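You operate a simulated robot arm through the tools that you are given. There is no shell and no other tool. Be economical: measure what you need, move in short steps, check, and stop when the job is done.

You run a simulated robot arm. Do the job below in one go: nothing can be reset, and whatever is moved stays where it is left.

Task
Fetch the gold tin and set it on the cream book.

The check looks at the end state, three seconds after you hand in, the way a careful person would. Anything else that was tipped, shoved, dropped, spilled or broken makes it a failure.

Robot
A 7-joint arm with a two-finger parallel gripper, fixed in place. Base frame: the origin is at the foot of the arm, x ahead of it, y to its left, z up; the work surface is at about z = 0. Units: mm, degrees, N and s.
With the tool pointing down near the work surface it reaches from about 220 to 580 mm from the base axis. Its first joint turns from -66.0 to 66.0 degrees. Payload 2.5 kg.
The tool frame sits at the grasp point between the pads (the TCP): z along the fingers, y along the line on which they close. The tips reach 23 mm beyond it. Largest opening 94 mm; finger width 38, thickness 10; the body of the gripper, 54 by 96 mm, starts 39 mm behind the TCP.
Orientation is told as [roll, pitch, yaw] about the base's x, y, z axes, in that order, counted from this pose: with the fingers straight down and closing along the base's y, the tool's x points along the base's -x, its y along +y and its z along -z.

Tools
- The arm moves only by the tool play_rows. Its argument "motion" is a list of rows, each a list of 6 numbers: the shift along the tool's x, y, z in mm, then the turn, a rotation vector about the tool's x, y, z in degrees. In form: [[dx, dy, dz, ax, ay, az], ...]. A call has 1 to 10 rows; each row shifts and turns the commanded pose from where the row before left it, along the tool's axes as they then stand. "hand" is the finger opening in mm, from 0 to 94, set as the call begins (left out, the last holds). Rows are played at 5 a second. More than 50 mm and 8.6 degrees between two rows, or a gripper value outside its range, and nothing of the call is played. Where a pose cannot be reached the arm comes as near as it can. A force on the tool above 40 N (or 10 N above the force at the start of the call, whichever is more), or a blocked arm, ends the call early, and 0.2 s more pass. The fingers move at their own pace (about 108 mm/s each) and stop on an object; they squeeze with about 29 N. The grip force told is the motor's: it shows also when the fingers shut on nothing. Time passes only in rows, and 0.2 s behind the last, so rows that do not move let the fingers close. It gives the time, the measured TCP pose, the force on the tool (base axes), the opening and the grip force at its end, in the units of the frame above (readings bear some noise), and new pictures: "views" is both (left out), scene, wrist or none.
- Cameras (640 x 400 px; columns grow to the right, rows downward): "scene" is fixed at [106.8, -389.9, 548.5]; the picture's right is [0.86, -0.51, 0.00], its down [-0.29, -0.50, -0.81] and it looks along [0.41, 0.70, -0.58] (base axes); focal length 346 px, centre (320, 200). "wrist" rides on the gripper at [86, 16, -75] in the tool frame; the picture's right is [-0.18, 0.98, 0.00], its down [-0.58, -0.11, -0.81] and it looks along [-0.79, -0.15, 0.59] (tool axes); focal length 243 px, centre (320, 200). There is no depth. A picture from a camera that has moved, and an enlarged one, comes with that camera's place and axes in the base frame and with its lens. The place of the scene camera against the robot may be out by one fixed shift of up to 25 mm in any direction.
- zoom(camera, box): a new picture of the part [left, top, right, bottom] of that camera's present view, enlarged. It takes no simulated time.
- finish_job(): hands the job in; it is judged then, once.

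Work in short steps. Places have to be worked out from the pictures, the camera data and where the tool is seen: move nearer, look again, correct. Check each grasp and each placing, and mend what went wrong. You have 90 turns and 170 pictures in all, those below and enlarged ones among them. Open the gripper and draw the arm clear of the work before you hand the job in, unless the task says otherwise; then end with one line.

The tools are called after "Emit:" by a JSON object that holds its "api" and its "payload". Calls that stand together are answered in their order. play_rows: Moves the arm, as the interface text tells. Its arguments: {"type":"object","properties":{"motion":{"type":"array","items":{"type":"array","items":{"type":"number"}}},"hand":{"type":"number"},"views":{"type":"string","enum":["both","scene","wrist","none"]}},"required":["motion"]} The other tools are called the same way: zoom (camera, box) takes an enlarged picture of a part of a camera's view; finish_job () hands the job in.

At the start:

```text
clock: 0.0
tool_pos: [338.0, 37.3, 298.5]
tool_rot: [0.0, 0.0, 0.1]
ft_force: [0.4, 0.0, -0.2]
opening: 94.1
grasp_force: 0.1
```

scene: 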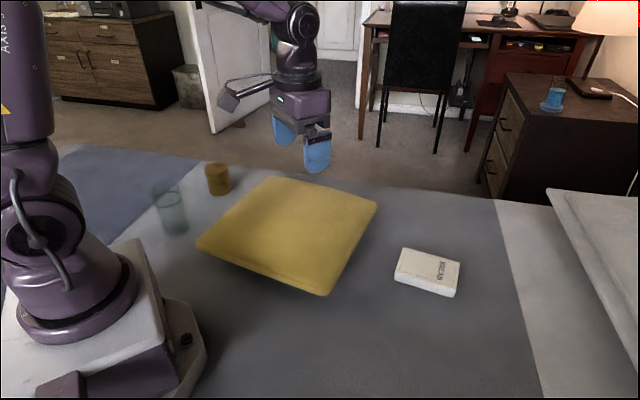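
wrist: 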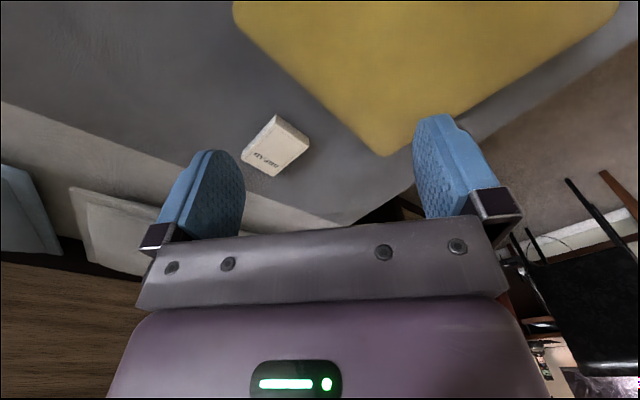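

The tin looks to be near (264, 446), the glass near (126, 337) and the book near (542, -81). I'll move high, just short of the tin, and look.

Emit:
{"api": "play_rows", "payload": {"motion": [[11, 42, 0, 0, 0, 0], [11, 42, 0, 0, 0, 0], [11, 42, 0, 0, 0, 0], [11, 42, 0, 0, 0, 0], [11, 42, 0, 0, 0, 0], [11, 42, 0, 0, 0, 0], [11, 42, 0, 0, 0, 0], [11, 42, 0, 0, 0, 0], [11, 42, 0, 0, 0, 0], [0, 0, 0, 0, 0, 0]], "hand": 94}}

```text
clock: 2.2
tool_pos: [237.5, 417.4, 296.3]
tool_rot: [0.0, 0.1, 0.0]
ft_force: [0.2, -0.1, 0.2]
opening: 94.1
grasp_force: 0.1
camera wrist: at [151.4, 433.2, 371.4], right [0.18, 0.98, 0.0], down [0.58, -0.11, 0.81], along [0.79, -0.15, -0.59], focal length 243 px, centre (320, 200)
```

scene: 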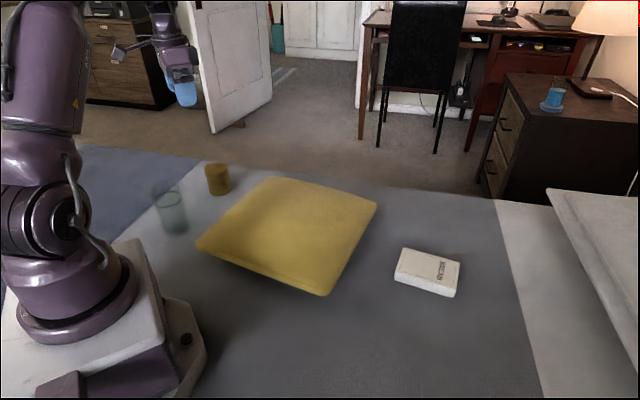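
wrist: 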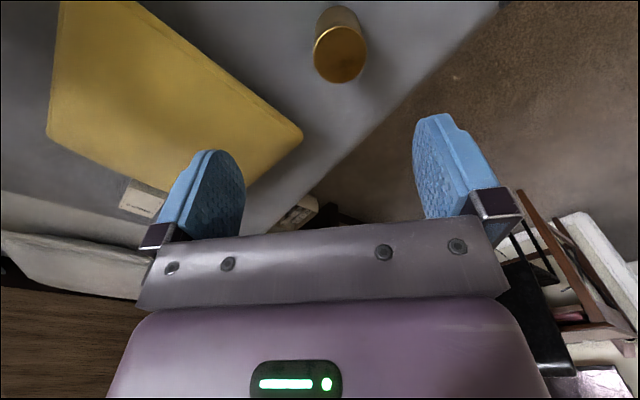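

The wrist view puts the tin's centre at about (281, 434), roughly 62 mm wide and 70 mm tall. I'll line up over it and come down to z=150.

Emit:
{"api": "play_rows", "payload": {"motion": [[-22, 8, 0, 0, 0, 0], [-21.5, 8.6, 0, 0, 0, 0], [0, 0, 37, 0, 0, 0], [0, 0, 37, 0, 0, 0], [0, 0, 37, 0, 0, 0], [0, 0, 35, 0, 0, 0], [0, 0, 0, 0, 0, 0]]}}

```text
clock: 3.8
tool_pos: [282.9, 432.2, 151.4]
tool_rot: [0.0, 0.0, 0.1]
ft_force: [0.1, -0.8, -0.1]
opening: 94.1
grasp_force: 0.0
camera wrist: at [195.5, 448.5, 225.5], right [0.18, 0.98, 0.0], down [0.58, -0.11, 0.81], along [0.79, -0.15, -0.59], focal length 243 px, centre (320, 200)
```

scene: 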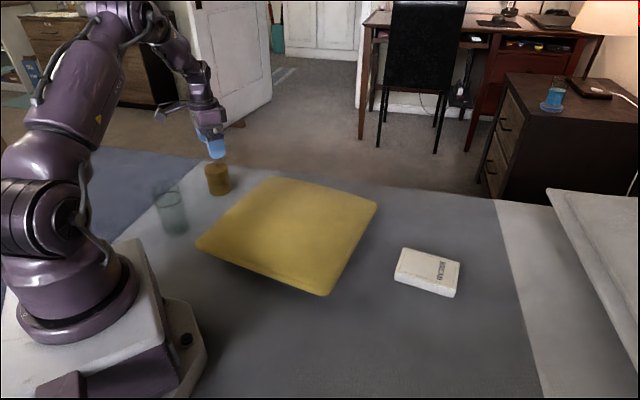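
wrist: 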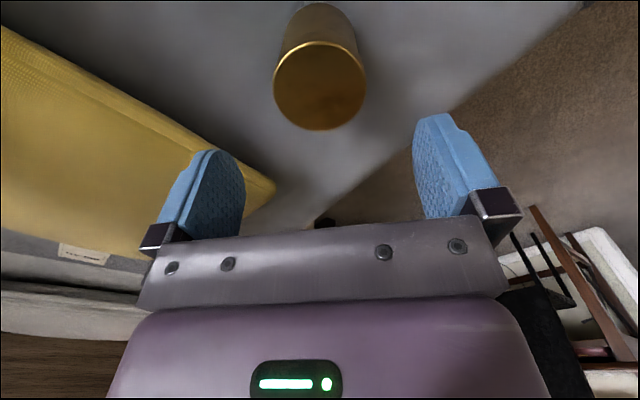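

The tin's centre is (279, 433), its height about 69 mm and its width 62 mm. I'll straddle it with the TCP at z≈43 and close the fingers.

Emit:
{"api": "play_rows", "payload": {"motion": [[4, 0.8, 20, 0, 0, 0], [0, 0, 30, 0, 0, 0], [0, 0, 30, 0, 0, 0], [0, 0, 28, 0, 0, 0], [0, 0, 0, 0, 0, 0]]}}

Emit:
{"api": "play_rows", "payload": {"motion": [[0, 0, 0, 0, 0, 0], [0, 0, 0, 0, 0, 0], [0, 0, 0, 0, 0, 0]], "hand": 50}}

```text
clock: 5.0
tool_pos: [277.5, 432.8, 43.9]
tool_rot: [0.0, -0.1, 0.1]
ft_force: [-0.8, 0.1, -0.5]
opening: 93.8
grasp_force: 0.0
camera wrist: at [191.7, 449.6, 117.7], right [0.18, 0.98, 0.0], down [0.58, -0.11, 0.81], along [0.79, -0.15, -0.59], focal length 243 px, centre (320, 200)
```

scene: 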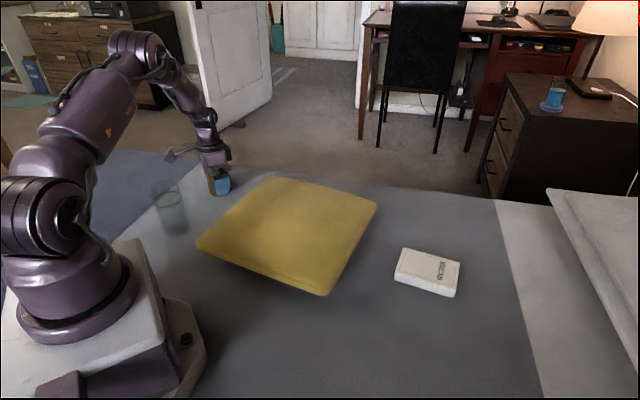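
wrist: 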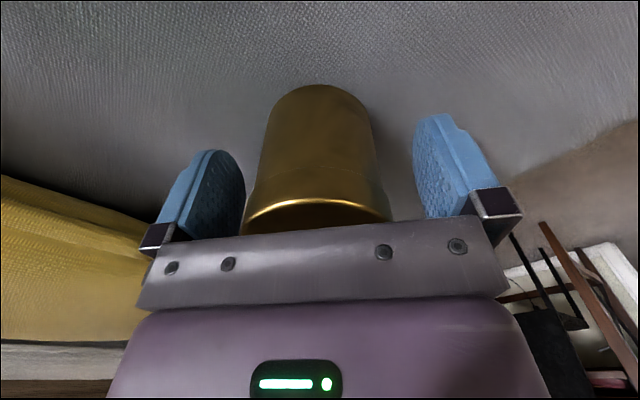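

```text
clock: 5.8
tool_pos: [279.1, 432.5, 43.1]
tool_rot: [-0.1, 0.1, 0.0]
ft_force: [-0.6, 0.7, 0.0]
opening: 61.7
grasp_force: 29.0
camera wrist: at [191.7, 449.6, 118.0], right [0.18, 0.98, 0.0], down [0.58, -0.11, 0.81], along [0.79, -0.15, -0.59], focal length 243 px, centre (320, 200)
```

scene: 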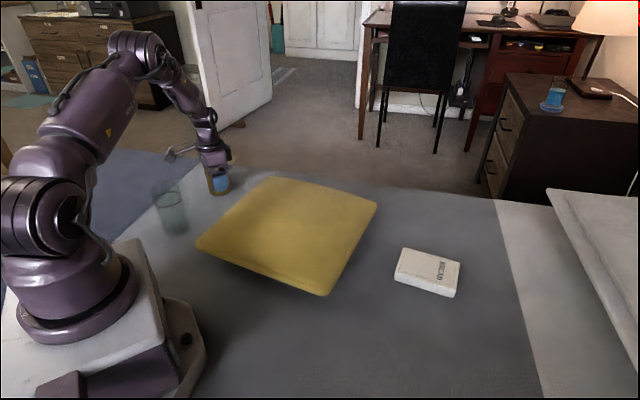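
wrist: 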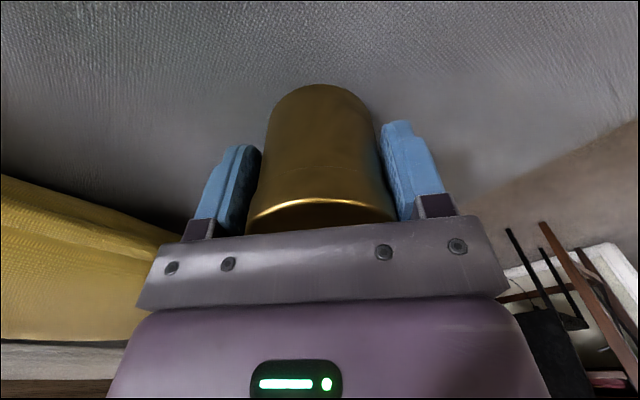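

The grip is firm at 61.7 mm. I'll lift the tin straight up.

Emit:
{"api": "play_rows", "payload": {"motion": [[0, 0, -15, 0, 0, 0], [0, 0, -35, 0, 0, 0], [0, 0, -40, 0, 0, 0], [0, 0, -40, 0, 0, 0], [0, 0, -40, 0, 0, 0], [0, 0, -35, 0, 0, 0], [0, 0, 0, 0, 0, 0]], "views": "wrist"}}

```text
clock: 7.4
tool_pos: [277.5, 432.2, 249.4]
tool_rot: [0.0, 0.0, 0.1]
ft_force: [0.8, 0.0, -0.3]
opening: 61.5
grasp_force: 29.3
camera wrist: at [191.7, 449.7, 323.6], right [0.18, 0.98, 0.0], down [0.58, -0.11, 0.81], along [0.79, -0.15, -0.59], focal length 243 px, centre (320, 200)
```

wrist: 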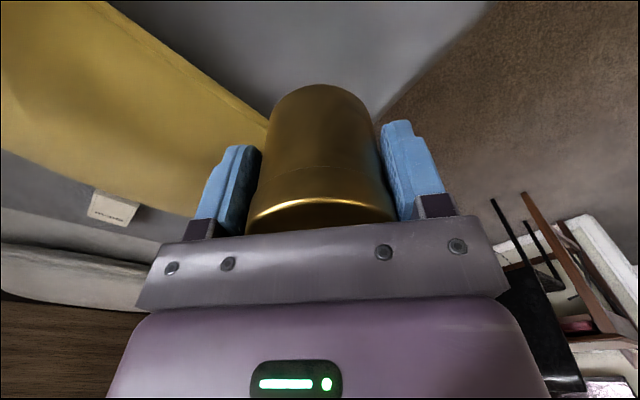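

The tin came up cleanly. I'll carry it over towards the book, stopping to one side so the book stays visible.

Emit:
{"api": "play_rows", "payload": {"motion": [[-15, -42, 0, 0, 0, 0], [-15, -42, 0, 0, 0, 0], [-15, -42, 0, 0, 0, 0], [-15, -42, 0, 0, 0, 0], [-15, -42, 0, 0, 0, 0], [-15, -42, 0, 0, 0, 0], [-15, -42, 0, 0, 0, 0], [-15, -42, 0, 0, 0, 0], [-15, -42, 0, 0, 0, 0], [-15, -42, 0, 0, 0, 0]], "views": "none"}}

Emit:
{"api": "play_rows", "payload": {"motion": [[0, 0, 0, 0, 0, 0], [0, 0, 0, 0, 0, 0]]}}

```text
clock: 9.6
tool_pos: [427.6, 12.2, 249.3]
tool_rot: [0.0, 0.0, 0.1]
ft_force: [-0.3, 0.0, -0.1]
opening: 61.5
grasp_force: 28.9
```

```text
clock: 10.2
tool_pos: [427.9, 11.3, 248.2]
tool_rot: [0.0, -0.1, 0.0]
ft_force: [0.0, -0.2, -0.4]
opening: 61.3
grasp_force: 28.6
camera wrist: at [341.6, 28.8, 322.8], right [0.18, 0.98, 0.0], down [0.58, -0.11, 0.81], along [0.79, -0.15, -0.59], focal length 243 px, centre (320, 200)
```

scene: 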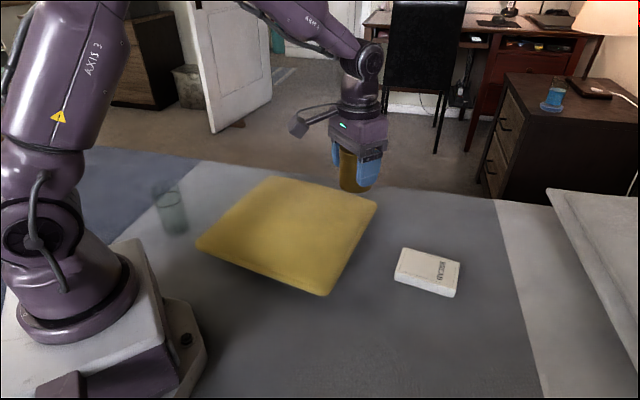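
wrist: 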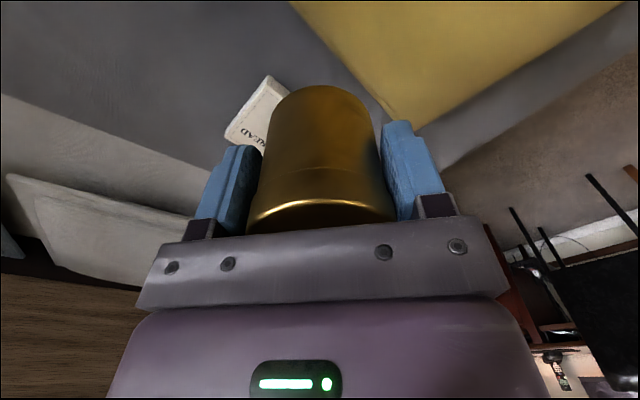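

The tin hides part of the book, so I'll shift to the left to see all of it.

Emit:
{"api": "play_rows", "payload": {"motion": [[-10, 45, 0, 0, 0, 0], [-10, 45, 0, 0, 0, 0], [0, 0, 0, 0, 0, 0]], "views": "none"}}

Emit:
{"api": "zoom", "payload": {"camera": "wrist", "box": [80, 20, 320, 170]}}

Emit:
{"api": "zoom", "payload": {"camera": "scene", "box": [360, 220, 488, 300]}}

```text
clock: 11.0
tool_pos: [447.9, 102.5, 249.0]
tool_rot: [0.0, 0.0, 0.0]
ft_force: [0.0, -1.5, -1.2]
opening: 61.3
grasp_force: 29.0
```

```text
2.67 times, centred on (200, 95) of wrist
camera zoom: at [360.3, 119.3, 322.8], right [0.18, 0.98, 0.0], down [0.58, -0.11, 0.81], along [0.79, -0.15, -0.59], focal length 647 px, centre (640, 480)
```

zoom: 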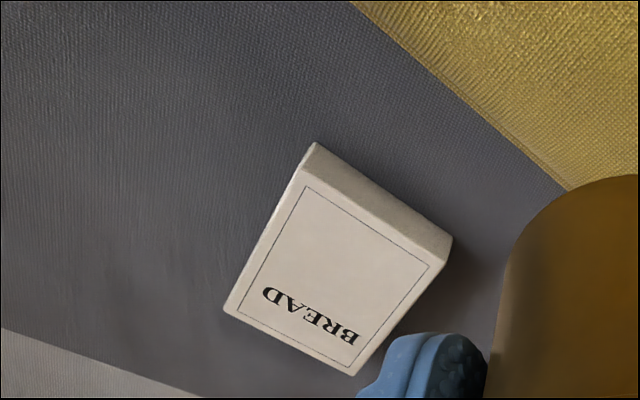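

```text
5.00 times, centred on (424, 260) of scene
camera zoom: at [106.8, -389.9, 548.5], right [0.86, -0.51, 0.0], down [-0.29, -0.5, -0.81], along [0.41, 0.7, -0.58], focal length 1732 px, centre (-200, -100)
```

zoom: 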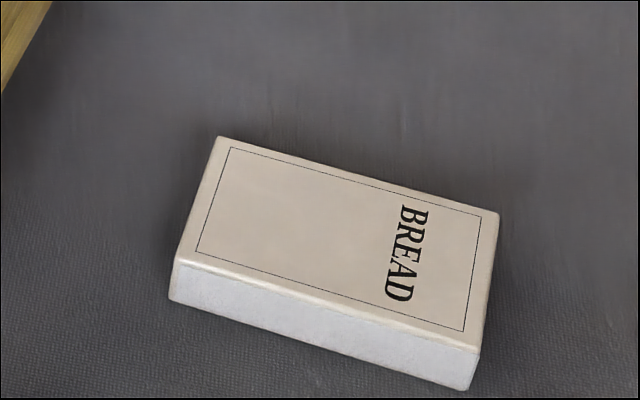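

From the book's corners I get a size of about 75×112×24 mm and a top centre near (549, -91). I'll move over that point, lower to a hover and check.

Emit:
{"api": "play_rows", "payload": {"motion": [[-20, -38.7, 0, 0, 0, 0], [-20, -38.7, 0, 0, 0, 0], [-20, -38.7, 0, 0, 0, 0], [-20, -38.7, 0, 0, 0, 0], [-21, -38.7, 0, 0, 0, 0], [0, 0, 40, 0, 0, 0], [0, 0, 45, 0, 0, 0], [0, 0, 45, 0, 0, 0], [0, 0, 22, 0, 0, 0], [0, 0, 0, 0, 0, 0]]}}

Emit:
{"api": "zoom", "payload": {"camera": "scene", "box": [360, 200, 520, 300]}}

Emit:
{"api": "zoom", "payload": {"camera": "wrist", "box": [160, 20, 480, 220]}}

```text
clock: 13.2
tool_pos: [549.5, -90.4, 97.2]
tool_rot: [-0.1, 0.0, 0.1]
ft_force: [-0.5, 0.0, -0.9]
opening: 61.4
grasp_force: 29.0
camera wrist: at [462.8, -73.7, 171.0], right [0.18, 0.98, 0.0], down [0.58, -0.11, 0.81], along [0.79, -0.15, -0.59], focal length 243 px, centre (320, 200)
```

scene: 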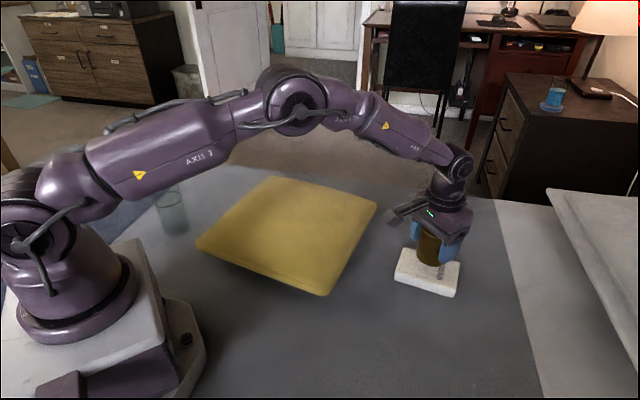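
wrist: 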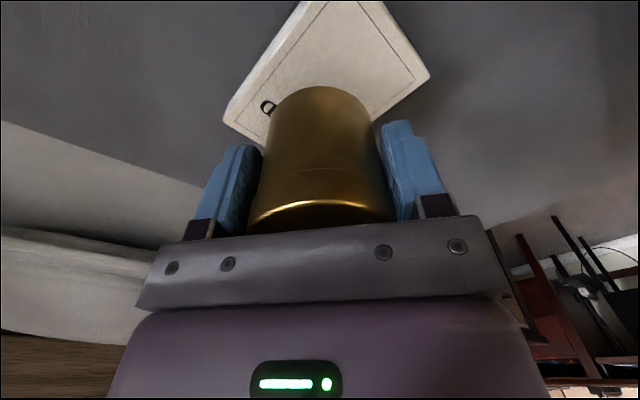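

```text
4.00 times, centred on (440, 250) of scene
camera zoom: at [106.8, -389.9, 548.5], right [0.86, -0.51, 0.0], down [-0.29, -0.5, -0.81], along [0.41, 0.7, -0.58], focal length 1386 px, centre (-160, 0)
```

zoom: 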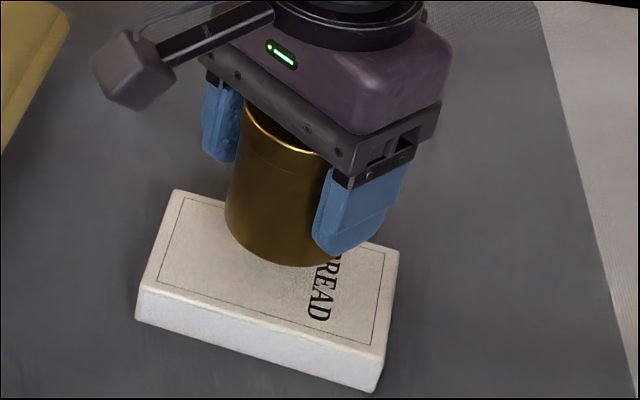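

```text
2.00 times, centred on (320, 120) of wrist
camera zoom: at [462.8, -73.7, 171.0], right [0.18, 0.98, 0.0], down [0.58, -0.11, 0.81], along [0.79, -0.15, -0.59], focal length 485 px, centre (320, 360)
```

zoom: 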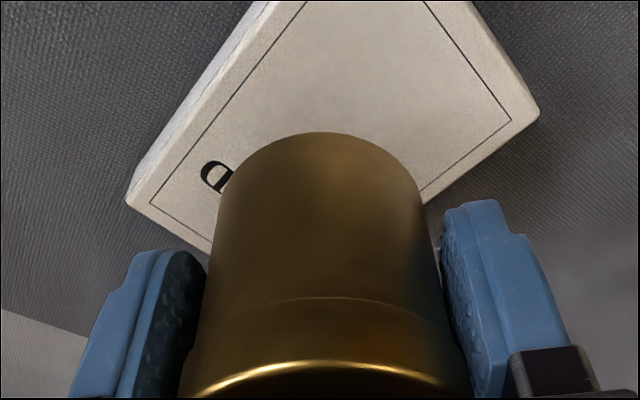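

The new corner positions confirm the book's centre at (549, -91), right under the tin. I'll lower most of the way and then finish in small steps.

Emit:
{"api": "play_rows", "payload": {"motion": [[0, 0.5, 12, 0, 0, 0], [0, 0, 10, 0, 0, 0], [0, 0, 3, 0, 0, 0], [0, 0, 0, 0, 0, 0]], "views": "none"}}

Emit:
{"api": "zoom", "payload": {"camera": "scene", "box": [360, 200, 520, 300]}}

```text
clock: 14.2
tool_pos: [548.7, -89.6, 72.4]
tool_rot: [0.0, 0.1, 0.0]
ft_force: [-0.2, -1.1, -1.2]
opening: 61.6
grasp_force: 29.1
```

```text
4.00 times, centred on (440, 250) of scene
camera zoom: at [106.8, -389.9, 548.5], right [0.86, -0.51, 0.0], down [-0.29, -0.5, -0.81], along [0.41, 0.7, -0.58], focal length 1386 px, centre (-160, 0)
```

zoom: 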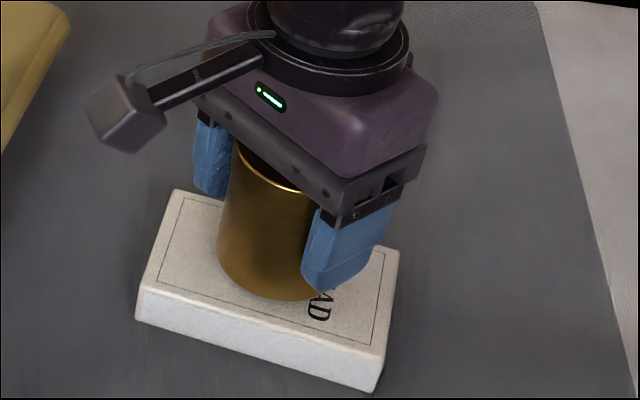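

Only a few millimetres are left, so I'll step down 1 mm at a time and watch the force.

Emit:
{"api": "play_rows", "payload": {"motion": [[0, 0, 1, 0, 0, 0], [0, 0, 1, 0, 0, 0], [0, 0, 1, 0, 0, 0], [0, 0, 0, 0, 0, 0]], "views": "none"}}

Emit:
{"api": "play_rows", "payload": {"motion": [[0, 0, 1, 0, 0, 0], [0, 0, 0, 0, 0, 0]], "views": "none"}}

Emit:
{"api": "zoom", "payload": {"camera": "scene", "box": [360, 200, 520, 300]}}

```text
clock: 15.2
tool_pos: [548.9, -89.6, 69.9]
tool_rot: [0.0, 0.0, 0.1]
ft_force: [-0.3, 0.6, 0.3]
opening: 61.6
grasp_force: 28.9
```

```text
clock: 15.8
tool_pos: [549.8, -89.8, 68.7]
tool_rot: [0.0, -0.2, 0.0]
ft_force: [-4.6, 0.0, 9.3]
opening: 61.6
grasp_force: 28.7
```

```text
4.00 times, centred on (440, 250) of scene
camera zoom: at [106.7, -389.9, 548.5], right [0.86, -0.51, 0.0], down [-0.29, -0.5, -0.81], along [0.41, 0.7, -0.58], focal length 1386 px, centre (-160, 0)
```

zoom: 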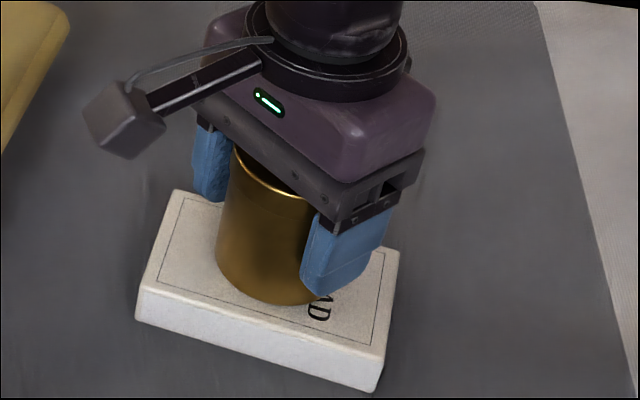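

The 9 N upward force means the tin is touching the book. I'll open the fingers, then go straight up.

Emit:
{"api": "play_rows", "payload": {"motion": [[0, 0, 0, 0, 0, 0], [0, 0, 0, 0, 0, 0], [0, 0, 0, 0, 0, 0]], "hand": 92}}

Emit:
{"api": "play_rows", "payload": {"motion": [[0, 0, -10, 0, 0, 0], [0, 0, -30, 0, 0, 0], [0, 0, -40, 0, 0, 0], [0, 0, -40, 0, 0, 0], [0, 0, -40, 0, 0, 0], [30, 0, -10, 0, 0, 0], [45, 0, 0, 0, 0, 0], [45, 0, 0, 0, 0, 0], [0, 0, 0, 0, 0, 0]]}}

Emit:
{"api": "zoom", "payload": {"camera": "scene", "box": [360, 200, 520, 300]}}

```text
clock: 16.6
tool_pos: [549.1, -88.2, 69.1]
tool_rot: [0.0, 0.0, -0.1]
ft_force: [0.0, 0.1, -0.8]
opening: 92.0
grasp_force: 0.0
camera wrist: at [462.5, -72.9, 142.7], right [0.18, 0.98, 0.0], down [0.58, -0.11, 0.81], along [0.79, -0.15, -0.59], focal length 243 px, centre (320, 200)
```

scene: 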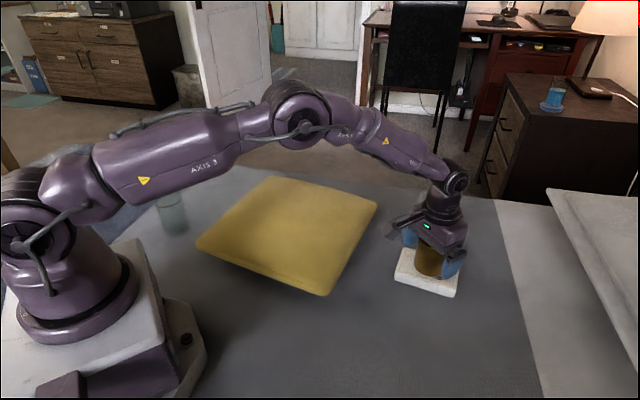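
wrist: 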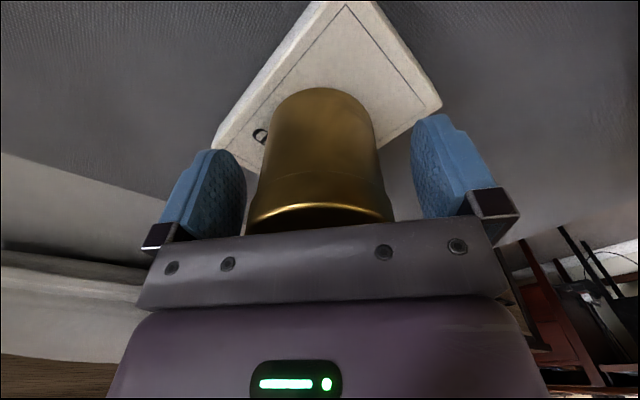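

```text
clock: 18.6
tool_pos: [427.6, -90.5, 238.4]
tool_rot: [0.0, 0.0, 0.0]
ft_force: [0.4, 0.8, 0.1]
opening: 92.1
grasp_force: 0.1
camera wrist: at [341.9, -73.1, 312.5], right [0.18, 0.98, 0.0], down [0.58, -0.11, 0.81], along [0.79, -0.15, -0.59], focal length 243 px, centre (320, 200)
```

scene: 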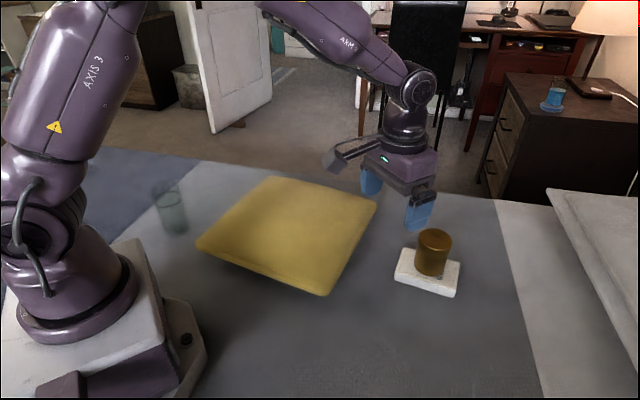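
wrist: 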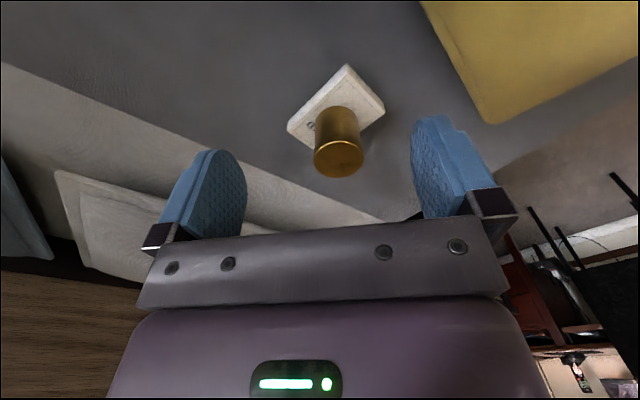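

```text
4.00 times, centred on (440, 250) of scene
camera zoom: at [106.7, -389.9, 548.5], right [0.86, -0.51, 0.0], down [-0.29, -0.5, -0.81], along [0.41, 0.7, -0.58], focal length 1386 px, centre (-160, 0)
```

zoom: 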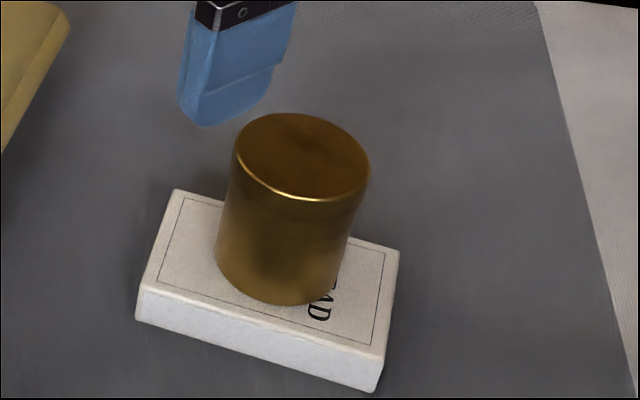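

The tin stands upright in the middle of the book, nothing else has moved, and the arm is clear, so I'm handing in.

Emit:
{"api": "finish_job", "payload": {}}

```text
The job is handed in.
```

The gold tin is standing upright in the middle of the cream book, nothing else looked disturbed in the last pictures, and I opened the gripper and drew the arm clear before handing in.
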